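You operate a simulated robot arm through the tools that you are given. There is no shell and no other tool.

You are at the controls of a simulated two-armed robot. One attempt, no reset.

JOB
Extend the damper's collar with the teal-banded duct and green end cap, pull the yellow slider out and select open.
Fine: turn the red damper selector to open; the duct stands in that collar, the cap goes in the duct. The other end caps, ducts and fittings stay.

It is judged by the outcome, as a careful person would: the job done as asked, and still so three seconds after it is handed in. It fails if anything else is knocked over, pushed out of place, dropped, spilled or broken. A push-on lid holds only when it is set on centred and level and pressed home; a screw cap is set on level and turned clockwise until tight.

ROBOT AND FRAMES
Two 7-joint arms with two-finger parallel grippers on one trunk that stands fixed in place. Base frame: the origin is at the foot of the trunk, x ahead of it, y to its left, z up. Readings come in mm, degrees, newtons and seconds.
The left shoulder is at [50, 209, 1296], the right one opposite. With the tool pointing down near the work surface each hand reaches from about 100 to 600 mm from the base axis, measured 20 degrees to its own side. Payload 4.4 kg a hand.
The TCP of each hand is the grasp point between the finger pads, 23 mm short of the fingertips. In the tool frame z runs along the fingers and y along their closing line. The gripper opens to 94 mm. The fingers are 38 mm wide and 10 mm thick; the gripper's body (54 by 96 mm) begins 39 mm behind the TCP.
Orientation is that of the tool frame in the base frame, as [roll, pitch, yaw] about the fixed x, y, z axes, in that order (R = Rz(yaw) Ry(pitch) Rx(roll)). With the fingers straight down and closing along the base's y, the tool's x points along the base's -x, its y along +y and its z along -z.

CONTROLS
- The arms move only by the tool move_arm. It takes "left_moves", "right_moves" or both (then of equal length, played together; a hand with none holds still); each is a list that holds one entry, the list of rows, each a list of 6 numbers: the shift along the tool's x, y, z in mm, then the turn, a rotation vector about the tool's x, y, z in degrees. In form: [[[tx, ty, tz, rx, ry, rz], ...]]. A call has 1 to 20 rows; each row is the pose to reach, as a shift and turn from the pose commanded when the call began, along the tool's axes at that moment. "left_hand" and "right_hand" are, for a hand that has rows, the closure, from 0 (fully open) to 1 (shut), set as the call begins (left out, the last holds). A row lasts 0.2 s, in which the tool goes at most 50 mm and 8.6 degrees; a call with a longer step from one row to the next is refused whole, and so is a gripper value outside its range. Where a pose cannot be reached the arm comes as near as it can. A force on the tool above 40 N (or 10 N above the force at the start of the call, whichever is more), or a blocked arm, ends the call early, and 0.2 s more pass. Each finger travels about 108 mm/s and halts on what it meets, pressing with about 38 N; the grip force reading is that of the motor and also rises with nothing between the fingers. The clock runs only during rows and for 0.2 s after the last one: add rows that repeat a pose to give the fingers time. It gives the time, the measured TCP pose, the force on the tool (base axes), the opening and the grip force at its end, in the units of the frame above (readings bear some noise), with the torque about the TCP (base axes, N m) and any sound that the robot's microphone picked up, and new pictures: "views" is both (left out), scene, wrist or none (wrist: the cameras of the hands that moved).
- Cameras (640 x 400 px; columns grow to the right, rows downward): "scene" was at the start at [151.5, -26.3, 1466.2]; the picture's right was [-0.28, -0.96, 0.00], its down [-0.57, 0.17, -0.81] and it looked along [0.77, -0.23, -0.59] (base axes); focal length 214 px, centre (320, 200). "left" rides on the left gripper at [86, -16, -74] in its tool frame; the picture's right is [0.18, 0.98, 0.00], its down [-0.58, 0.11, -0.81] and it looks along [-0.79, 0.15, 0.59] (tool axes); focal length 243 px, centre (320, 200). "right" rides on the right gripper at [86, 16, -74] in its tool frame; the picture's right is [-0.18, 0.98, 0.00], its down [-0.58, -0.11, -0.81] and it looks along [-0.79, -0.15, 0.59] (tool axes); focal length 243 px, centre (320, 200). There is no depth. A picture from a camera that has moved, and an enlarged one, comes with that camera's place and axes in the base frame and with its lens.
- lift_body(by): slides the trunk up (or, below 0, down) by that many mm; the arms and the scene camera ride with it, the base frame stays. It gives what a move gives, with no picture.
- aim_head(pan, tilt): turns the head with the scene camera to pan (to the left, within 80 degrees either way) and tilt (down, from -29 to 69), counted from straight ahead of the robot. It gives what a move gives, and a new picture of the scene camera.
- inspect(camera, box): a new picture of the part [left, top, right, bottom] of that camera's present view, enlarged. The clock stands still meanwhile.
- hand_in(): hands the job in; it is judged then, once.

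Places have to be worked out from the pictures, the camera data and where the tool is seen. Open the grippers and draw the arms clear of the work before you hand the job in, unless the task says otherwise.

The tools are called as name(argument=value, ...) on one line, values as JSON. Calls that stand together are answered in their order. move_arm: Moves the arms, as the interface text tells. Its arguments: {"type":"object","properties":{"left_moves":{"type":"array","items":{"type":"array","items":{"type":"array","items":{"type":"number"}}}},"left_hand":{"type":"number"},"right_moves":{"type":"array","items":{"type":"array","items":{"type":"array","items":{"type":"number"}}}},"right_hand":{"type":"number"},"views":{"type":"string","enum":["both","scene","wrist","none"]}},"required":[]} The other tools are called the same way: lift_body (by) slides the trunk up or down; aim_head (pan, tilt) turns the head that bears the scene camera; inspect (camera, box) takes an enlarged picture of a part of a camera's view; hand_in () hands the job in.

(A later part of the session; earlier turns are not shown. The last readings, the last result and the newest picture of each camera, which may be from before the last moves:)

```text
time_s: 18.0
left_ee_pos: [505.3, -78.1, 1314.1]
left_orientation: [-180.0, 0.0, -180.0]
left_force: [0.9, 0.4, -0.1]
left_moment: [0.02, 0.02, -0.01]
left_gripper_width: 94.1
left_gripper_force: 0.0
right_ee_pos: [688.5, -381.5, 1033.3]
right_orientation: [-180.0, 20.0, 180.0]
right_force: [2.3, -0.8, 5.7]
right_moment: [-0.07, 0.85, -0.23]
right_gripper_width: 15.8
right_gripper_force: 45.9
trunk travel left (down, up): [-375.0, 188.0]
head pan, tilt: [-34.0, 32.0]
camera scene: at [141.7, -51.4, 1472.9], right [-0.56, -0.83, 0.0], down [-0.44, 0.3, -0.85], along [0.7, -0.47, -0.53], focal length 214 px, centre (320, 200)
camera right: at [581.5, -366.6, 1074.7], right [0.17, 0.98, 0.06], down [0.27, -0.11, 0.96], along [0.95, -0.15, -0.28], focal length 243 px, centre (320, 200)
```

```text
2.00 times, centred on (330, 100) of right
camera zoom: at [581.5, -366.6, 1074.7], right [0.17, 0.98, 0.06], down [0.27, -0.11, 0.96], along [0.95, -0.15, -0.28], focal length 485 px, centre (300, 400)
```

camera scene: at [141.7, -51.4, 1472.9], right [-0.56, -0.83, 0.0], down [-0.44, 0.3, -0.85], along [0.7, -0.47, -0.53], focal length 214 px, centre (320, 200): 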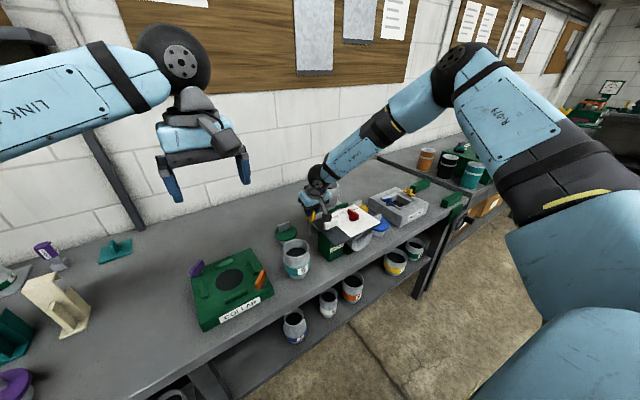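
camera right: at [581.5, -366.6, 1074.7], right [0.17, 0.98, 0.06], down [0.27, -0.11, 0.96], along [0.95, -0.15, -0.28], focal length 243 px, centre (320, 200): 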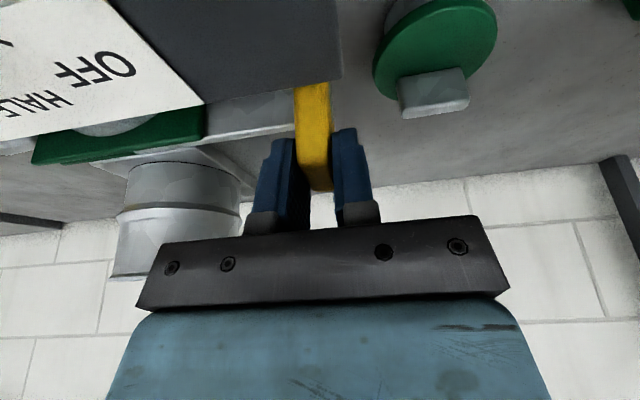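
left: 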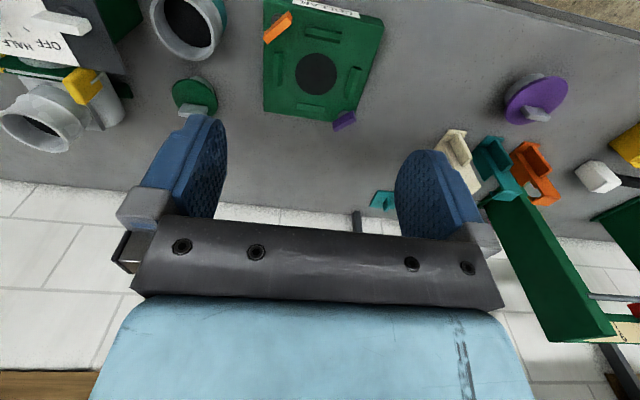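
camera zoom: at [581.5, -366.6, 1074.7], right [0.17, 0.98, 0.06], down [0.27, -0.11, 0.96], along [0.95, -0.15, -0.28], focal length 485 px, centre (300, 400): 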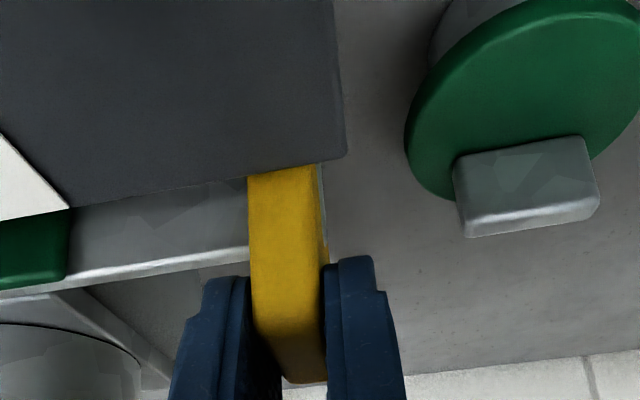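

The leg is just the edge of the blade. It has travelled about 54 mm without reaching a stop, and about 30 mm remains before the green cap. I'll pull a further 20 mm in fine steps.

move_arm(right_moves=[[[0, 4, 0, 0, 0, 0], [0, 8, 0, 0, 0, 0], [0, 12, 0, 0, 0, 0], [0, 16, 0, 0, 0, 0], [0, 20, 0, 0, 0, 0], [0, 20, 0, 0, 0, 0]]])

inspect(camera="right", box=[180, 0, 480, 200])

inspect(camera="scene", box=[260, 175, 372, 245])

```text
time_s: 19.1
left_ee_pos: [504.8, -79.7, 1313.2]
left_orientation: [180.0, 0.1, -180.0]
left_force: [-0.5, 0.7, -0.4]
left_moment: [0.01, 0.03, -0.03]
left_gripper_width: 94.0
left_gripper_force: 0.0
right_ee_pos: [689.0, -373.7, 1034.0]
right_orientation: [-179.4, 20.1, 180.0]
right_force: [-3.3, -17.6, -1.9]
right_moment: [0.38, -1.42, 0.93]
right_gripper_width: 16.0
right_gripper_force: 44.5
trunk travel left (down, up): [-375.0, 188.0]
head pan, tilt: [-34.0, 32.0]
stopped in row 5 (right hand): the force on the tool passed its limit at 44 N (the readings are from after the stop); the commanded pose is now the measured one
camera scene: at [141.7, -52.3, 1472.5], right [-0.56, -0.83, 0.0], down [-0.44, 0.3, -0.85], along [0.7, -0.47, -0.53], focal length 214 px, centre (320, 200)
camera right: at [581.5, -357.2, 1074.4], right [0.18, 0.98, 0.05], down [0.27, -0.1, 0.96], along [0.95, -0.16, -0.28], focal length 243 px, centre (320, 200)
```

scene: 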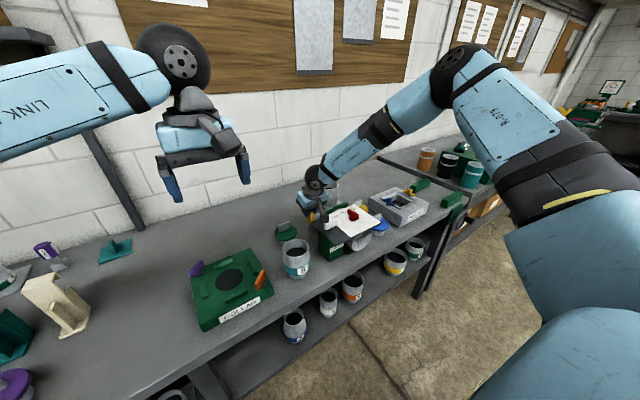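
right: 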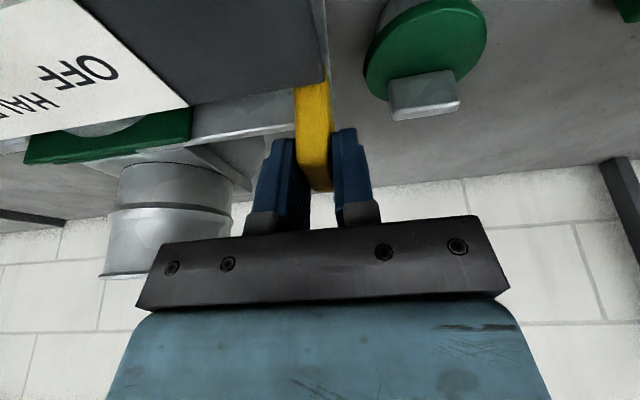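

```text
2.00 times, centred on (330, 100) of right
camera zoom: at [581.5, -357.2, 1074.4], right [0.18, 0.98, 0.05], down [0.27, -0.1, 0.96], along [0.95, -0.16, -0.28], focal length 485 px, centre (300, 400)
```

zoom: 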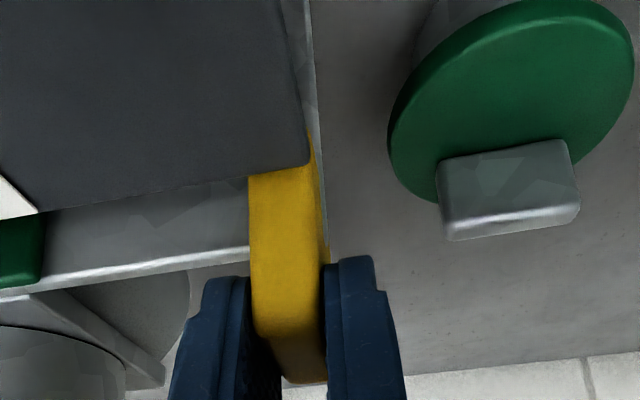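

```text
5.71 times, centred on (316, 210) of scene
camera zoom: at [141.7, -52.3, 1472.5], right [-0.56, -0.83, 0.0], down [-0.44, 0.3, -0.85], along [0.7, -0.47, -0.53], focal length 1226 px, centre (343, 143)
```

zoom: 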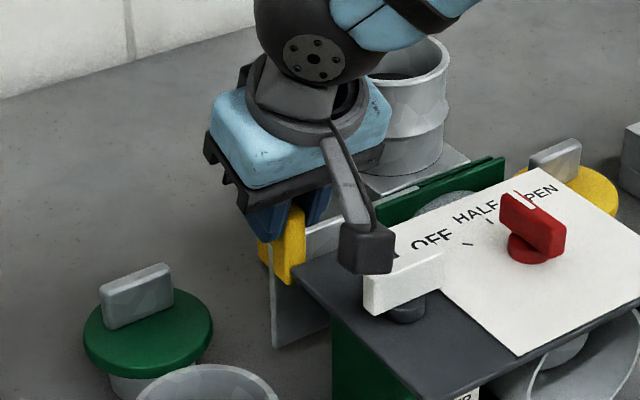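

The slider stopped hard after about 61 mm of travel, which is its end stop, and it is clear of the cap. I'll release it and rise.

move_arm(right_moves=[[[0, 0, 0, 0, 0, 0], [0, 0, 0, 0, 0, 0], [0, 0, 0, 0, 0, 0]]], right_hand=0.6, views="none")

move_arm(right_moves=[[[-9, 0, -25, 0, 0, 0], [-18, 0, -50, 0, 0, 0], [-27, 0, -75, 0, 0, 0], [-38, 0, -105, 0, 0, 0], [-51, 0, -140, 0, 0, 0], [-51, 0, -140, 0, 0, 0]]])

inspect(camera="scene", box=[260, 175, 372, 245])

```text
time_s: 19.9
left_ee_pos: [504.5, -80.7, 1313.2]
left_orientation: [-180.0, 0.0, -180.0]
left_force: [0.6, 0.5, 1.1]
left_moment: [-0.02, 0.01, -0.02]
left_gripper_width: 94.1
left_gripper_force: 0.1
right_ee_pos: [689.6, -369.8, 1035.8]
right_orientation: [-179.7, 20.1, 179.9]
right_force: [0.3, -0.2, -0.6]
right_moment: [-0.01, 0.0, 0.03]
right_gripper_width: 37.5
right_gripper_force: 0.1
trunk travel left (down, up): [-375.0, 188.0]
head pan, tilt: [-34.0, 32.0]
```

```text
time_s: 21.2
left_ee_pos: [505.6, -79.9, 1313.4]
left_orientation: [-180.0, 0.0, 179.9]
left_force: [0.4, -0.2, -0.5]
left_moment: [0.0, 0.04, 0.03]
left_gripper_width: 94.1
left_gripper_force: 0.0
right_ee_pos: [688.1, -369.8, 1184.8]
right_orientation: [-179.6, 20.1, 179.8]
right_force: [0.4, 0.1, -0.3]
right_moment: [-0.04, 0.02, 0.0]
right_gripper_width: 37.4
right_gripper_force: 0.0
trunk travel left (down, up): [-375.0, 188.0]
head pan, tilt: [-34.0, 32.0]
camera scene: at [142.7, -52.0, 1472.7], right [-0.56, -0.83, 0.0], down [-0.44, 0.3, -0.85], along [0.7, -0.47, -0.53], focal length 214 px, centre (320, 200)
camera right: at [581.0, -353.2, 1225.2], right [0.18, 0.98, 0.06], down [0.27, -0.1, 0.96], along [0.95, -0.15, -0.28], focal length 243 px, centre (320, 200)
```

scene: 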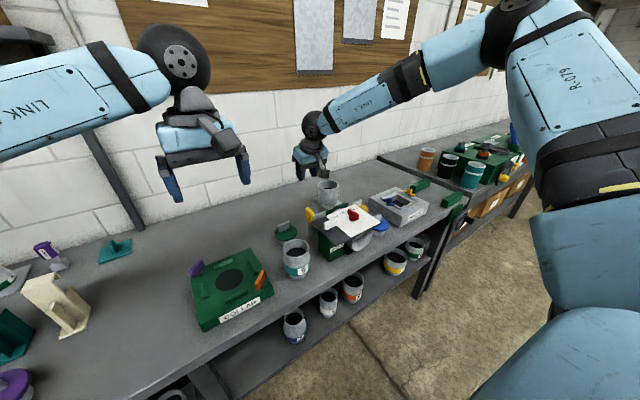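
right: 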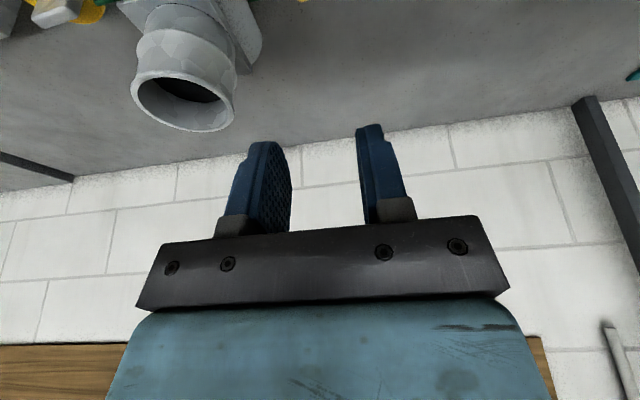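

```text
5.71 times, centred on (316, 210) of scene
camera zoom: at [142.7, -52.0, 1472.7], right [-0.56, -0.83, 0.0], down [-0.44, 0.3, -0.85], along [0.7, -0.47, -0.53], focal length 1226 px, centre (343, 143)
```

zoom: 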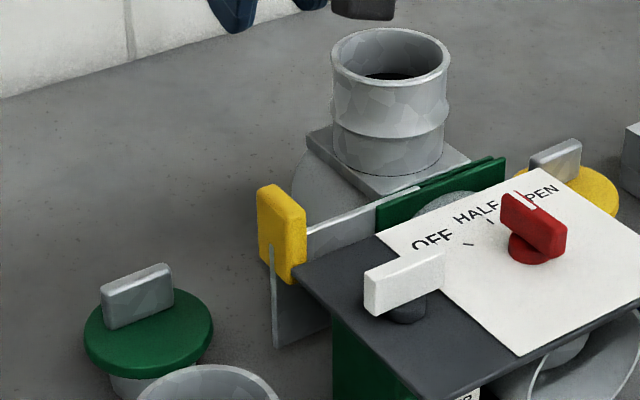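

The slider is out and resting. Next is the selector: its pivot is about (596,-502) and OPEN is roughly 45° clockwise. I'll move above it with the tool straight down.

move_arm(right_moves=[[[18, -22, 0, 0, 4, 0], [37, -44, 0, 0, 8, 0], [55, -66, 0, 0, 12, 0], [73, -88, 5, 0, 16, 0], [91, -110, 15, 0, 20, 0], [109.6, -132, 29.3, 0, 20, 0], [109.6, -132, 29.3, 0, 20, 0]]])

inspect(camera="right", box=[180, 0, 480, 200])

inspect(camera="scene", box=[290, 170, 402, 240])

```text
time_s: 22.9
left_ee_pos: [504.9, -77.8, 1313.9]
left_orientation: [-179.9, 0.0, 179.9]
left_force: [0.3, 0.4, 0.1]
left_moment: [-0.03, 0.01, 0.01]
left_gripper_width: 94.0
left_gripper_force: 0.0
right_ee_pos: [595.1, -500.5, 1117.6]
right_orientation: [-179.6, 0.1, 179.9]
right_force: [-0.3, 0.3, -0.1]
right_moment: [-0.02, 0.01, 0.0]
right_gripper_width: 37.5
right_gripper_force: 0.0
trunk travel left (down, up): [-375.0, 188.0]
head pan, tilt: [-34.0, 32.0]
camera scene: at [142.3, -50.9, 1472.8], right [-0.56, -0.83, 0.0], down [-0.44, 0.3, -0.85], along [0.7, -0.47, -0.53], focal length 214 px, centre (320, 200)
camera right: at [508.9, -485.1, 1193.0], right [0.19, 0.98, -0.01], down [0.58, -0.1, 0.81], along [0.79, -0.16, -0.59], focal length 243 px, centre (320, 200)
```

scene: 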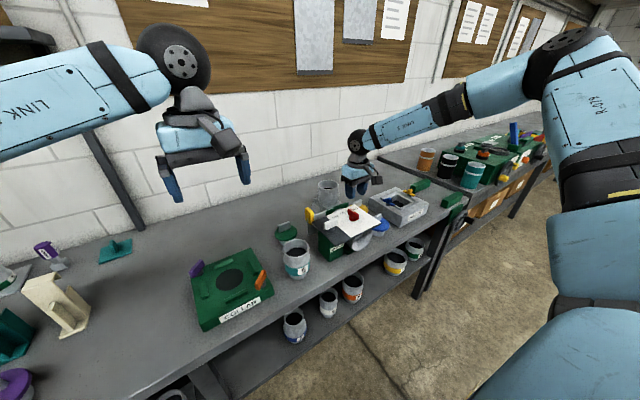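
right: 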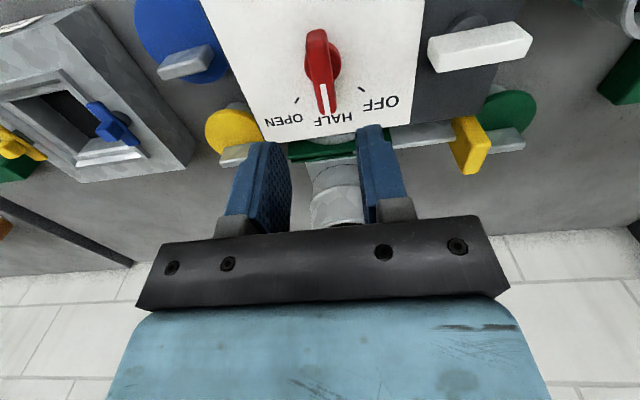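

```text
2.00 times, centred on (330, 100) of right
camera zoom: at [508.9, -485.1, 1193.0], right [0.19, 0.98, -0.01], down [0.58, -0.1, 0.81], along [0.79, -0.16, -0.59], focal length 485 px, centre (300, 400)
```

zoom: 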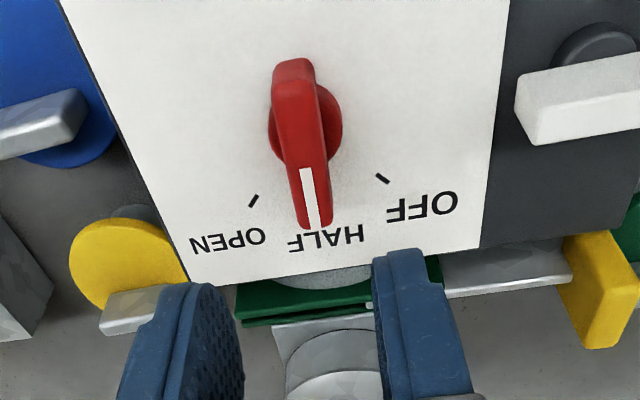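

```text
5.71 times, centred on (346, 205) of scene
camera zoom: at [142.3, -50.9, 1472.8], right [-0.56, -0.83, 0.0], down [-0.44, 0.3, -0.85], along [0.7, -0.47, -0.53], focal length 1226 px, centre (171, 171)
```

zoom: 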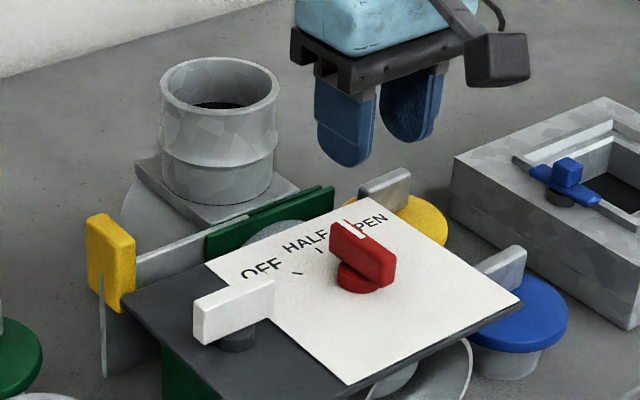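

The pivot refines to about (593,-502) and the bar lies along x. I'll descend around the bar with the tips about 7 mm above the plate.

move_arm(right_moves=[[[2, -1, 29, 0, 0, 0], [2, -1, 58, 0, 0, 0], [2, -1, 75, 0, 0, 0], [2, -1, 87, 0, 0, 0], [2, -1, 87, 0, 0, 0]]])

inspect(camera="scene", box=[290, 170, 402, 240])

```text
time_s: 24.1
left_ee_pos: [504.3, -79.3, 1313.5]
left_orientation: [-180.0, 0.0, 180.0]
left_force: [0.2, -0.1, 0.8]
left_moment: [0.0, 0.03, 0.03]
left_gripper_width: 94.1
left_gripper_force: 0.0
right_ee_pos: [593.8, -504.7, 1031.8]
right_orientation: [-179.5, 0.1, 179.8]
right_force: [0.4, 0.4, 0.4]
right_moment: [-0.02, 0.0, -0.01]
right_gripper_width: 37.9
right_gripper_force: 0.1
trunk travel left (down, up): [-375.0, 188.0]
head pan, tilt: [-34.0, 32.0]
camera scene: at [141.6, -51.5, 1472.9], right [-0.56, -0.83, 0.0], down [-0.44, 0.3, -0.85], along [0.7, -0.47, -0.53], focal length 214 px, centre (320, 200)
camera right: at [506.8, -487.6, 1106.8], right [0.19, 0.98, -0.01], down [0.58, -0.11, 0.81], along [0.79, -0.16, -0.59], focal length 243 px, centre (320, 200)
```

scene: 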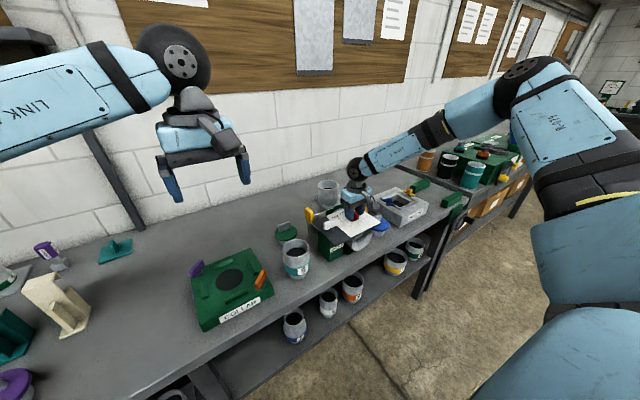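
right: 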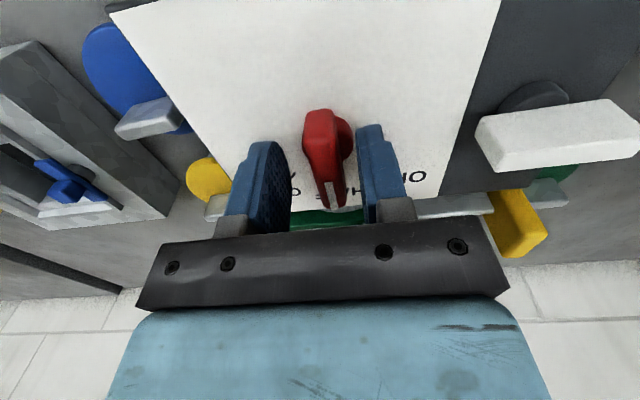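

```text
5.71 times, centred on (346, 205) of scene
camera zoom: at [141.6, -51.5, 1472.9], right [-0.56, -0.83, 0.0], down [-0.44, 0.3, -0.85], along [0.7, -0.47, -0.53], focal length 1226 px, centre (171, 171)
```

zoom: 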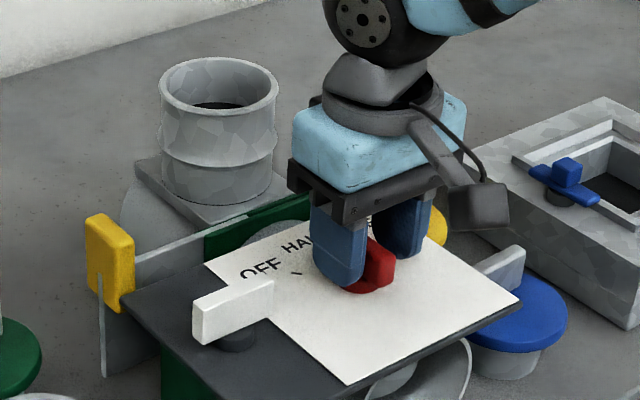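

The bar is between the fingers, so I'll close on it.

move_arm(right_moves=[[[0, 1.5, 0, 0, 0, 0], [0, 1.5, 0, 0, 0, 0], [0, 1.5, 0, 0, 0, 0]]], right_hand=1, views="none")

```text
time_s: 24.9
left_ee_pos: [505.1, -78.0, 1312.9]
left_orientation: [-179.9, -0.1, -179.9]
left_force: [0.3, 0.1, 0.6]
left_moment: [-0.01, 0.01, -0.04]
left_gripper_width: 94.1
left_gripper_force: 0.1
right_ee_pos: [593.6, -499.6, 1032.8]
right_orientation: [-179.6, -0.1, 179.8]
right_force: [-2.1, 18.8, -10.7]
right_moment: [1.07, -0.85, 0.01]
right_gripper_width: 14.1
right_gripper_force: 45.5
trunk travel left (down, up): [-375.0, 188.0]
head pan, tilt: [-34.0, 32.0]
```

I'm gripped on the bar. I'll shift slightly to unload the side force, then turn clockwise in small steps.

move_arm(right_moves=[[[0, 2, 0, 0, 0, 3], [0, 2, 0, 0, 0, 9], [0, 2, 0, 0, 0, 15], [0, 2, 0, 0, 0, 21], [0, 2, 0, 0, 0, 27], [0, 2, 0, 0, 0, 33], [0, 2, 0, 0, 0, 39], [0, 2, 0, 0, 0, 45], [0, 2, 0, 0, 0, 45]]])

inspect(camera="scene", box=[290, 170, 402, 240])

inspect(camera="right", box=[180, 50, 480, 250])

```text
time_s: 26.9
left_ee_pos: [506.5, -80.0, 1313.3]
left_orientation: [-180.0, 0.0, -180.0]
left_force: [-0.2, 0.0, 0.2]
left_moment: [-0.03, 0.01, 0.01]
left_gripper_width: 94.1
left_gripper_force: 0.1
right_ee_pos: [593.2, -499.7, 1031.9]
right_orientation: [-179.9, 0.5, 134.7]
right_force: [0.1, 9.6, -6.5]
right_moment: [1.08, 0.16, 0.22]
right_gripper_width: 14.0
right_gripper_force: 45.0
trunk travel left (down, up): [-375.0, 188.0]
head pan, tilt: [-34.0, 32.0]
camera scene: at [142.9, -51.2, 1472.7], right [-0.56, -0.83, 0.0], down [-0.44, 0.3, -0.85], along [0.7, -0.47, -0.53], focal length 214 px, centre (320, 200)
camera right: at [544.3, -426.6, 1106.4], right [0.83, 0.56, 0.0], down [0.33, -0.48, 0.81], along [0.45, -0.67, -0.59], focal length 243 px, centre (320, 200)
```

scene: 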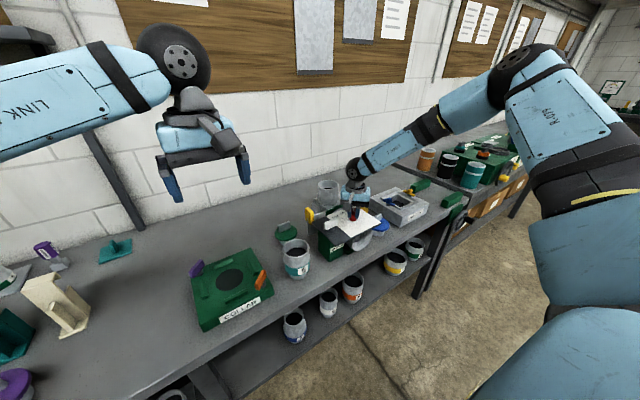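
right: 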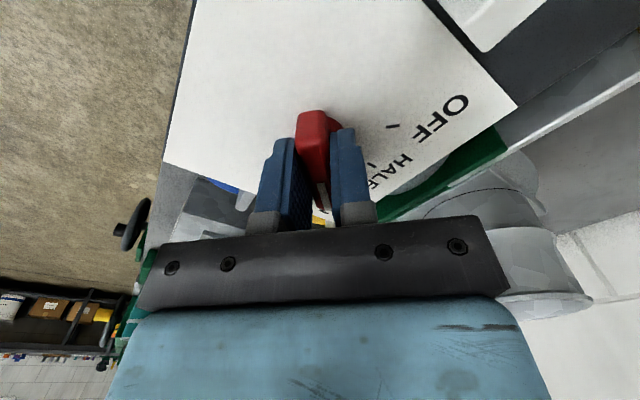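

```text
5.71 times, centred on (346, 205) of scene
camera zoom: at [142.9, -51.2, 1472.7], right [-0.56, -0.83, 0.0], down [-0.44, 0.3, -0.85], along [0.7, -0.47, -0.53], focal length 1226 px, centre (171, 171)
```

zoom: 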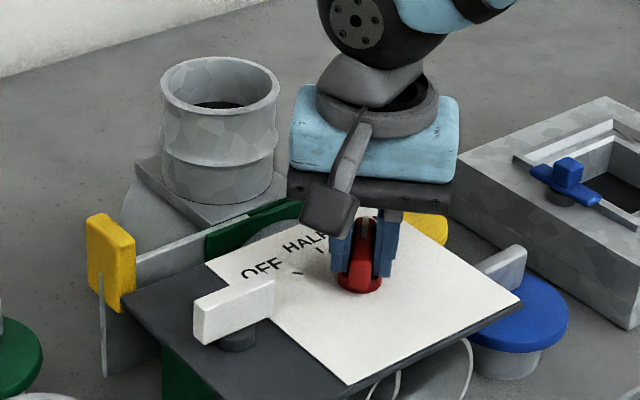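

```text
2.00 times, centred on (330, 150) of right
camera zoom: at [544.3, -426.6, 1106.4], right [0.83, 0.56, 0.0], down [0.33, -0.48, 0.81], along [0.45, -0.67, -0.59], focal length 485 px, centre (300, 300)
```

zoom: 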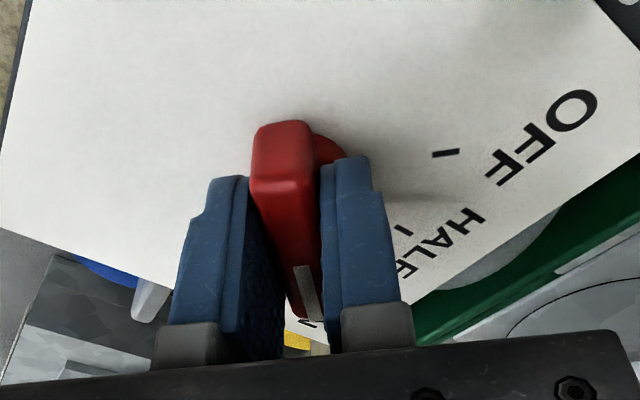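

The knob has turned 45° with no hard stop. I'll release it, rise and check the pointer against the OPEN tick.

move_arm(right_moves=[[[0, 0, 0, 0, 0, 0], [0, 0, 0, 0, 0, 0], [0, 0, -30, 0, 0, 0], [0, 0, -70, 0, 0, 0], [0, 0, -110, 0, 0, 0], [0, 0, -110, 0, 0, 0]]], right_hand=0.6)

inspect(camera="scene", box=[290, 170, 402, 240])

inspect(camera="right", box=[220, 0, 460, 150])

```text
time_s: 28.2
left_ee_pos: [505.1, -79.9, 1313.0]
left_orientation: [179.9, 0.0, 180.0]
left_force: [-0.4, 0.1, 0.0]
left_moment: [0.0, -0.01, 0.0]
left_gripper_width: 93.8
left_gripper_force: 0.1
right_ee_pos: [593.5, -498.5, 1144.3]
right_orientation: [-179.8, 0.4, 134.8]
right_force: [0.1, 0.6, -0.2]
right_moment: [0.0, 0.02, 0.0]
right_gripper_width: 37.4
right_gripper_force: 0.1
trunk travel left (down, up): [-375.0, 188.0]
head pan, tilt: [-34.0, 32.0]
camera scene: at [142.5, -52.2, 1472.7], right [-0.56, -0.83, 0.0], down [-0.44, 0.3, -0.85], along [0.7, -0.47, -0.53], focal length 214 px, centre (320, 200)
camera right: at [544.1, -426.1, 1218.1], right [0.83, 0.56, 0.0], down [0.33, -0.48, 0.81], along [0.45, -0.67, -0.59], focal length 243 px, centre (320, 200)
```

scene: 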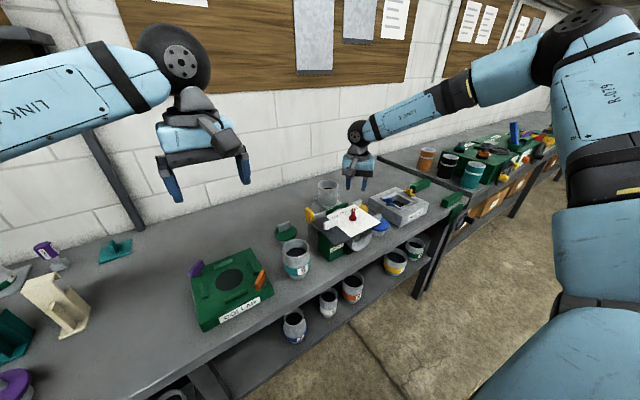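
right: 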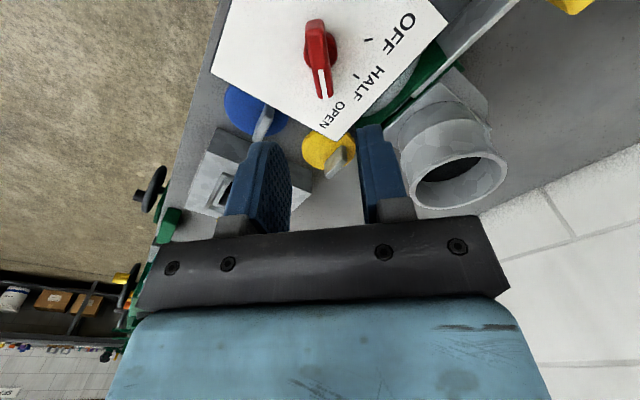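

```text
5.71 times, centred on (346, 205) of scene
camera zoom: at [142.5, -52.2, 1472.7], right [-0.56, -0.83, 0.0], down [-0.44, 0.3, -0.85], along [0.7, -0.47, -0.53], focal length 1226 px, centre (171, 171)
```

zoom: 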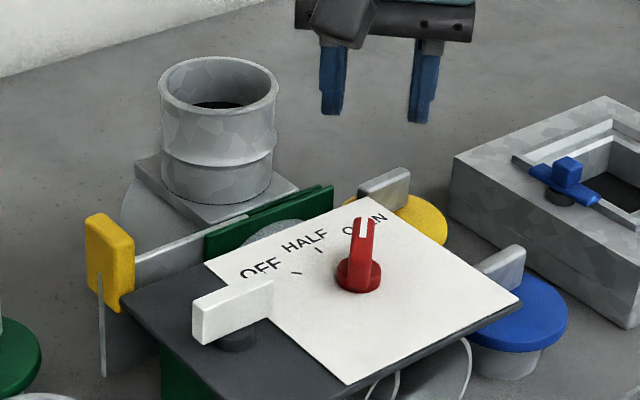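

```text
2.67 times, centred on (340, 75) of right
camera zoom: at [544.1, -426.1, 1218.1], right [0.83, 0.56, 0.0], down [0.33, -0.48, 0.81], along [0.45, -0.67, -0.59], focal length 647 px, centre (267, 533)
```

zoom: 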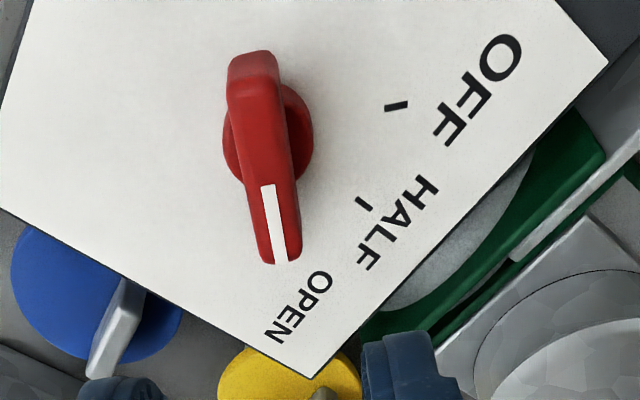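

The pointer now covers the OPEN tick, with both at 45°. Next I'll move the right hand back, square up the yaw, and get a close look at duct 5.

move_arm(right_moves=[[[41, 14, 0, 0, 0, -7.5], [82, 28, 0, 0, 0, -15], [123, 42, 0, 0, 0, -22.5], [163, 56, 0, 0, 0, -30], [204, 70, 0, 0, 0, -37.5], [244, 85, 0, 0, 0, -45], [244, 85, 0, 0, 0, -45]]], right_hand=0)

inspect(camera="right", box=[200, 0, 520, 200])

inspect(camera="scene", box=[260, 200, 372, 290])

```text
time_s: 29.9
left_ee_pos: [505.0, -81.2, 1313.9]
left_orientation: [179.9, -0.1, 180.0]
left_force: [0.3, 0.3, -0.4]
left_moment: [0.01, -0.02, -0.02]
left_gripper_width: 93.9
left_gripper_force: 0.1
right_ee_pos: [483.3, -265.3, 1142.2]
right_orientation: [-179.7, 0.1, 179.9]
right_force: [0.7, 0.3, 0.1]
right_moment: [0.0, 0.0, -0.01]
right_gripper_width: 93.7
right_gripper_force: 0.1
trunk travel left (down, up): [-375.0, 188.0]
head pan, tilt: [-34.0, 32.0]
camera scene: at [141.9, -52.9, 1472.7], right [-0.56, -0.83, 0.0], down [-0.44, 0.3, -0.85], along [0.7, -0.47, -0.53], focal length 214 px, centre (320, 200)
camera right: at [395.0, -250.0, 1216.0], right [0.19, 0.98, -0.01], down [0.58, -0.11, 0.81], along [0.79, -0.15, -0.59], focal length 243 px, centre (320, 200)
```

scene: 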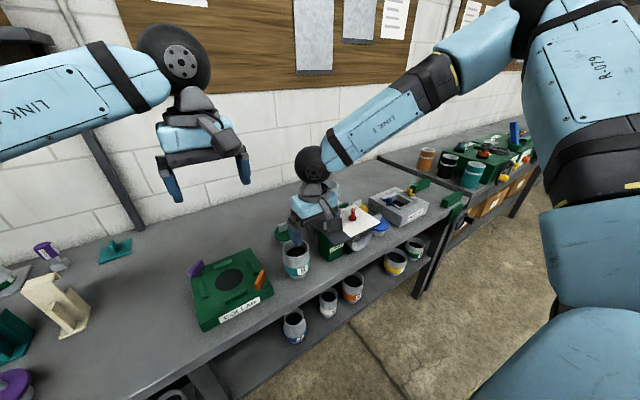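
right: 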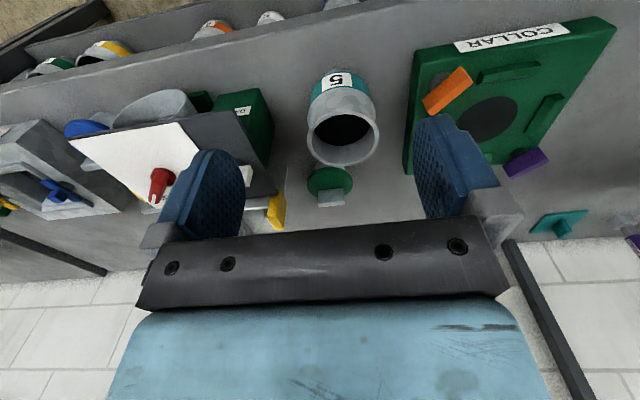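

```text
2.00 times, centred on (360, 100) of right
camera zoom: at [395.0, -250.0, 1216.0], right [0.19, 0.98, -0.01], down [0.58, -0.11, 0.81], along [0.79, -0.15, -0.59], focal length 485 px, centre (240, 400)
```

zoom: 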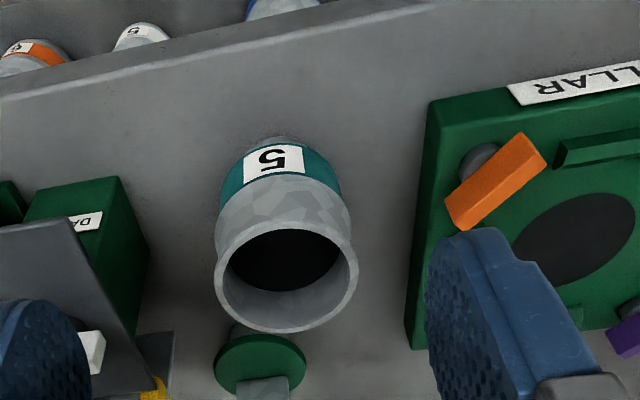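

```text
4.44 times, centred on (316, 245) of scene
camera zoom: at [141.9, -52.9, 1472.7], right [-0.56, -0.83, 0.0], down [-0.44, 0.3, -0.85], along [0.7, -0.47, -0.53], focal length 953 px, centre (338, 0)
```

zoom: 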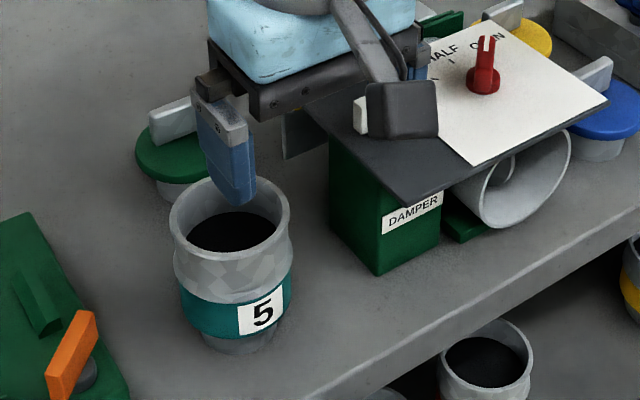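

Three cameras agree on the duct 5 rim: centre about (587,-258,983), outer diameter about 85.6 mm. The collar needs roughly a 45° forward tilt to be within reach, so I'll grip the duct at that same tilt and hover above it first.

move_arm(right_moves=[[[-14, 1, 8, 0, -7.5, 0], [-28, 2, 16, 0, -15, 0], [-42, 4, 24, 0, -22.5, 0], [-56, 5, 32, 0, -30, 0], [-74, 6, 45, 0, -37.5, 0], [-92, 7, 60, 0, -45, 0], [-92, 7, 70, 0, -45, 0], [-92, 7, 70, 0, -45, 0]]])

inspect(camera="scene", box=[236, 190, 364, 290])

```text
time_s: 31.6
left_ee_pos: [505.0, -80.3, 1312.4]
left_orientation: [180.0, -0.1, -179.9]
left_force: [-1.0, -0.2, -0.4]
left_moment: [0.03, 0.02, 0.01]
left_gripper_width: 93.8
left_gripper_force: 0.0
right_ee_pos: [573.5, -259.4, 1071.3]
right_orientation: [-179.5, 45.2, -179.9]
right_force: [-0.3, 0.0, -0.1]
right_moment: [-0.03, 0.0, -0.02]
right_gripper_width: 94.0
right_gripper_force: 0.1
trunk travel left (down, up): [-375.0, 188.0]
head pan, tilt: [-34.0, 32.0]
camera scene: at [142.0, -51.9, 1472.8], right [-0.56, -0.83, 0.0], down [-0.44, 0.3, -0.85], along [0.7, -0.47, -0.53], focal length 214 px, centre (320, 200)
camera right: at [459.8, -244.5, 1062.9], right [0.13, 0.98, 0.12], down [-0.16, -0.1, 0.98], along [0.98, -0.15, 0.15], focal length 243 px, centre (320, 200)
```

scene: 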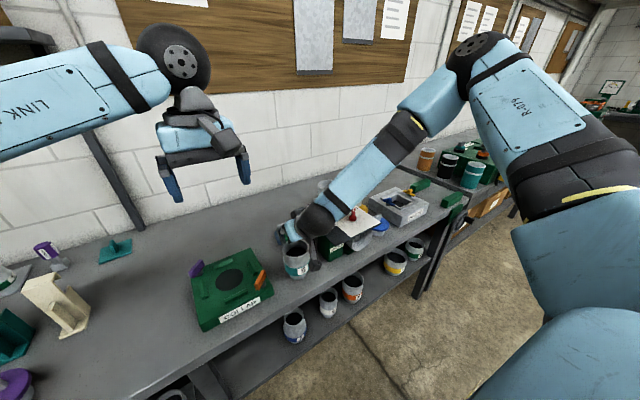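
right: 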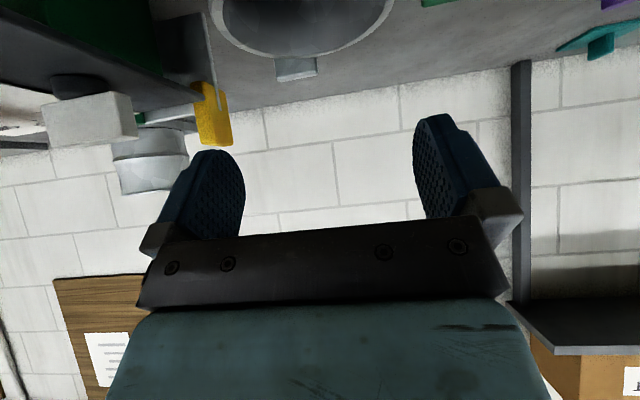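

```text
4.00 times, centred on (300, 240) of scene
camera zoom: at [142.0, -51.9, 1472.8], right [-0.56, -0.83, 0.0], down [-0.44, 0.3, -0.85], along [0.7, -0.47, -0.53], focal length 858 px, centre (400, 40)
```

zoom: 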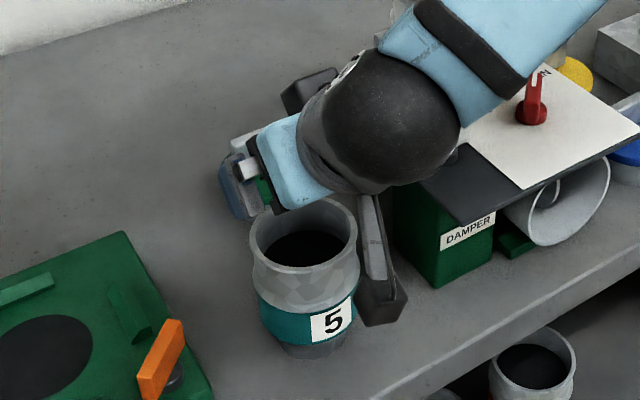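

The fingers are above the duct. I'll zoom the wrist camera to check left–right centring before descending.

inspect(camera="right", box=[140, 0, 500, 225])

```text
1.78 times, centred on (320, 112) of right
camera zoom: at [459.8, -244.5, 1062.9], right [0.13, 0.98, 0.12], down [-0.16, -0.1, 0.98], along [0.98, -0.15, 0.15], focal length 431 px, centre (320, 356)
```

zoom: 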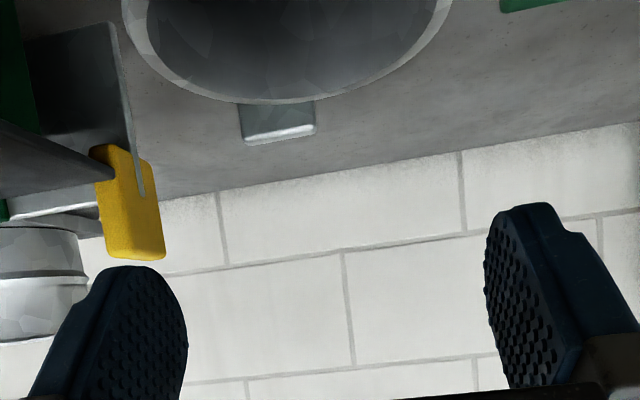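

The rim centre works out near (584,-257.5,~988). I'll shift +1.5 mm in y and lower until the tips start to straddle the rim, then check again.

move_arm(right_moves=[[[10, 1.5, 14, 0, 0, 0], [21, 1.5, 28, 0, 0, 0], [32, 1.5, 40, 0, 0, 0], [42.8, 1.5, 50.6, 0, 0, 0], [42.8, 1.5, 50.6, 0, 0, 0]]])

inspect(camera="right", box=[140, 0, 500, 225])

inspect(camera="scene", box=[236, 190, 364, 290])

```text
time_s: 32.9
left_ee_pos: [505.0, -79.0, 1313.4]
left_orientation: [-179.9, -0.1, 180.0]
left_force: [-1.0, 0.5, -0.3]
left_moment: [-0.04, 0.01, -0.01]
left_gripper_width: 93.9
left_gripper_force: 0.1
right_ee_pos: [580.2, -258.9, 1006.3]
right_orientation: [-179.5, 45.1, -179.9]
right_force: [-0.2, 0.3, 0.6]
right_moment: [-0.01, -0.02, -0.02]
right_gripper_width: 94.2
right_gripper_force: 0.1
trunk travel left (down, up): [-375.0, 188.0]
head pan, tilt: [-34.0, 32.0]
camera scene: at [141.6, -51.5, 1472.9], right [-0.56, -0.83, 0.0], down [-0.44, 0.3, -0.85], along [0.7, -0.47, -0.53], focal length 214 px, centre (320, 200)
camera right: at [465.4, -243.8, 997.0], right [0.13, 0.98, 0.12], down [-0.16, -0.1, 0.98], along [0.98, -0.15, 0.15], focal length 243 px, centre (320, 200)
```

scene: 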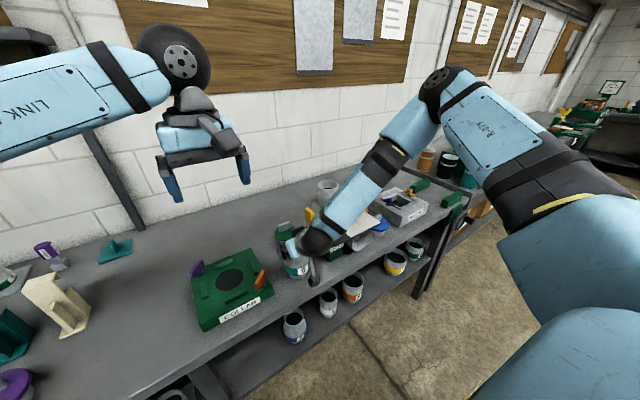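
right: 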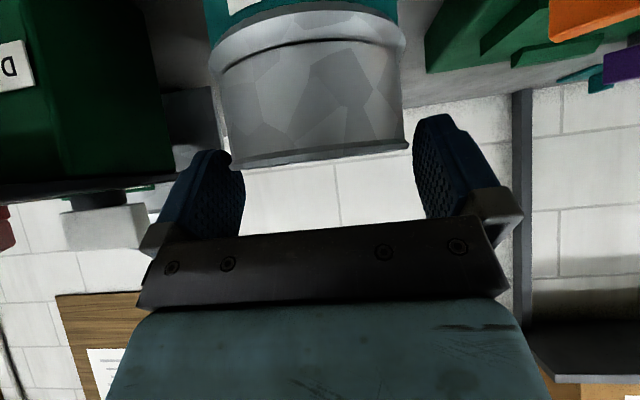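

```text
1.78 times, centred on (320, 112) of right
camera zoom: at [465.4, -243.8, 997.0], right [0.13, 0.98, 0.12], down [-0.16, -0.1, 0.98], along [0.98, -0.15, 0.15], focal length 431 px, centre (320, 356)
```

zoom: 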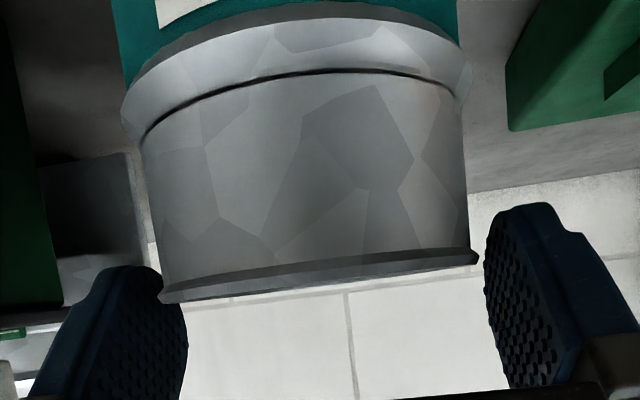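

```text
4.00 times, centred on (300, 240) of scene
camera zoom: at [141.6, -51.5, 1472.9], right [-0.56, -0.83, 0.0], down [-0.44, 0.3, -0.85], along [0.7, -0.47, -0.53], focal length 858 px, centre (400, 40)
```

zoom: 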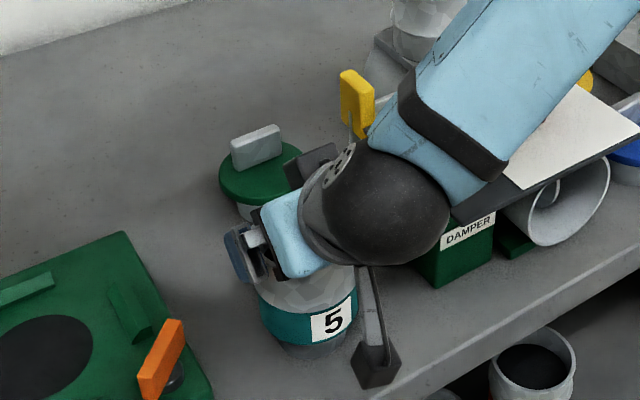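

The rim centre relative to the hand is about (581,-259.5,994), well centred between the fingers. I'll lower another 18 mm and back off 5 mm in x so the pads sit just below the rim.

move_arm(right_moves=[[[5.5, -0.5, 3.2, 0, 0, 0], [11, -0.5, 6.4, 0, 0, 0], [16.6, -0.5, 9.6, 0, 0, 0], [16.6, -0.5, 9.6, 0, 0, 0]]])

inspect(camera="right", box=[140, 0, 500, 225])

```text
time_s: 33.9
left_ee_pos: [503.5, -79.2, 1313.9]
left_orientation: [180.0, 0.0, 180.0]
left_force: [-0.5, 0.0, 1.1]
left_moment: [0.01, 0.02, -0.02]
left_gripper_width: 94.1
left_gripper_force: 0.0
right_ee_pos: [573.2, -265.3, 998.1]
right_orientation: [-179.5, 45.2, -179.8]
right_force: [-0.3, 0.3, 0.5]
right_moment: [0.0, 0.0, 0.01]
right_gripper_width: 94.2
right_gripper_force: 0.1
right hand out of reach, approached as far as the arm can: row 1, 2, 3, 4
trunk travel left (down, up): [-375.0, 188.0]
head pan, tilt: [-34.0, 32.0]
camera scene: at [141.9, -51.7, 1472.8], right [-0.56, -0.83, 0.0], down [-0.44, 0.3, -0.85], along [0.7, -0.47, -0.53], focal length 214 px, centre (320, 200)
camera right: at [459.2, -249.9, 989.9], right [0.13, 0.98, 0.12], down [-0.16, -0.1, 0.98], along [0.98, -0.15, 0.14], focal length 243 px, centre (320, 200)
```

scene: 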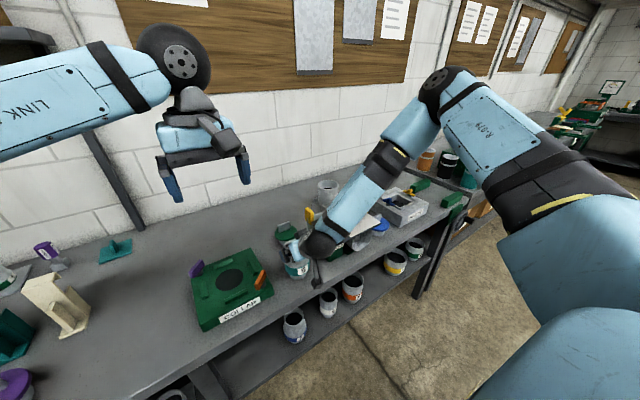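
right: 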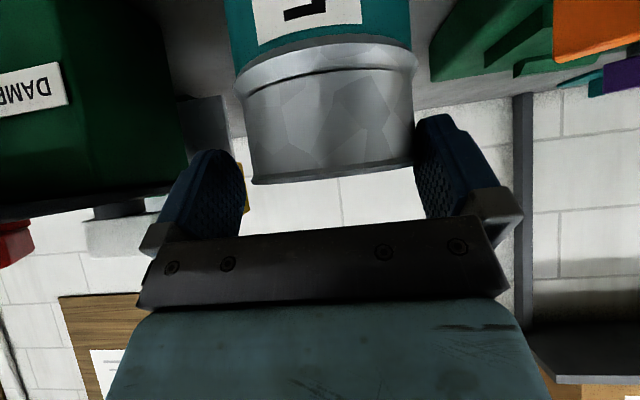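

```text
1.78 times, centred on (320, 112) of right
camera zoom: at [459.2, -249.9, 989.9], right [0.13, 0.98, 0.12], down [-0.16, -0.1, 0.98], along [0.98, -0.15, 0.14], focal length 431 px, centre (320, 356)
```

zoom: 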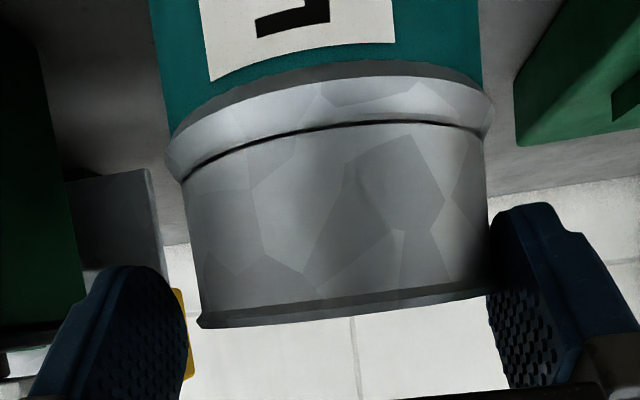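

The arm reached a configuration limit and drifted sideways, with no force read. I'll raise the hand straight up, then lower the trunk so this pose falls within reach.

move_arm(right_moves=[[[0, 3, 0, 0, 0, 0], [-14, 6, -14, 0, 0, 0], [-35, 6, -35, 0, 0, 0], [-65, 6, -65, 0, 0, 0], [-95, 6, -95, 0, 0, 0], [-120, 6, -120, 0, 0, 0], [-120, 6, -120, 0, 0, 0]]], views="none")

lift_body(by=-130)

aim_head(pan=-34, tilt=28)

inspect(camera="right", box=[140, 0, 500, 225])

```text
time_s: 35.5
left_ee_pos: [505.2, -80.0, 1313.1]
left_orientation: [180.0, -0.1, -180.0]
left_force: [0.3, 0.3, -0.3]
left_moment: [0.01, 0.0, 0.01]
left_gripper_width: 93.9
left_gripper_force: 0.2
right_ee_pos: [572.7, -258.0, 1165.5]
right_orientation: [-179.5, 45.1, -179.8]
right_force: [-0.5, -0.2, -1.1]
right_moment: [-0.04, -0.01, 0.0]
right_gripper_width: 93.9
right_gripper_force: 0.1
trunk travel left (down, up): [-375.0, 188.0]
head pan, tilt: [-34.0, 32.0]
```

```text
time_s: 37.0
left_ee_pos: [505.4, -79.2, 1183.9]
left_orientation: [180.0, 0.0, 179.9]
left_force: [0.9, -0.1, -0.5]
left_moment: [-0.03, 0.02, 0.01]
left_gripper_width: 94.0
left_gripper_force: 0.1
right_ee_pos: [572.8, -257.5, 1035.7]
right_orientation: [-179.3, 45.1, -179.7]
right_force: [0.6, 0.2, 0.6]
right_moment: [0.0, 0.0, 0.0]
right_gripper_width: 93.9
right_gripper_force: 0.2
trunk travel left (down, up): [-245.0, 318.0]
head pan, tilt: [-34.0, 32.0]
```

```text
time_s: 37.7
left_ee_pos: [504.9, -79.1, 1183.8]
left_orientation: [180.0, -0.1, 180.0]
left_force: [-0.5, 0.6, -0.5]
left_moment: [0.0, 0.02, 0.03]
left_gripper_width: 93.9
left_gripper_force: 0.1
right_ee_pos: [573.2, -257.9, 1037.1]
right_orientation: [-179.3, 45.1, -179.8]
right_force: [-1.2, 0.2, 0.7]
right_moment: [0.0, -0.02, -0.03]
right_gripper_width: 94.0
right_gripper_force: 0.0
trunk travel left (down, up): [-245.0, 318.0]
head pan, tilt: [-34.0, 28.0]
camera scene: at [143.3, -52.6, 1349.1], right [-0.56, -0.83, 0.0], down [-0.39, 0.26, -0.88], along [0.73, -0.49, -0.47], focal length 214 px, centre (320, 200)
```

scene: 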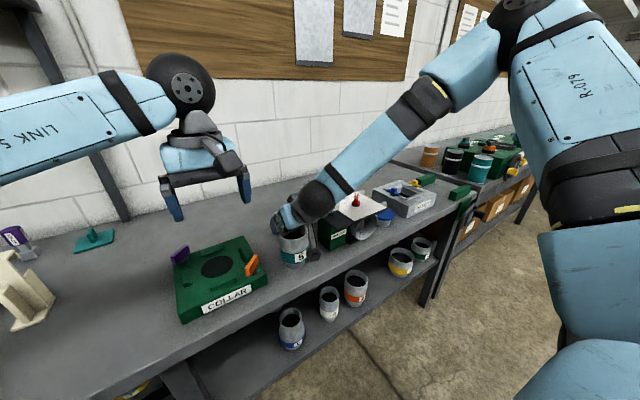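

```text
1.78 times, centred on (320, 112) of right
camera zoom: at [458.8, -242.3, 1027.7], right [0.13, 0.98, 0.12], down [-0.16, -0.1, 0.98], along [0.98, -0.15, 0.14], focal length 431 px, centre (320, 356)
```

zoom: 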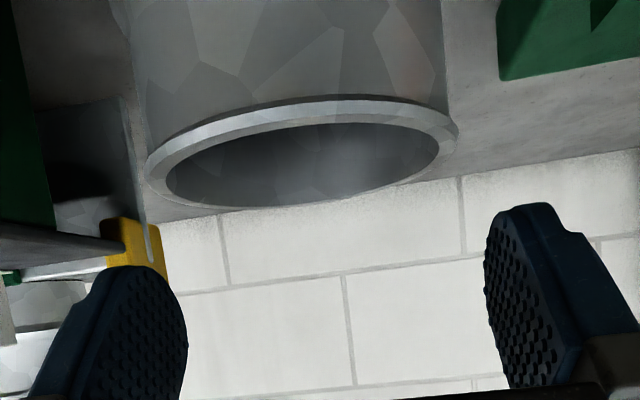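

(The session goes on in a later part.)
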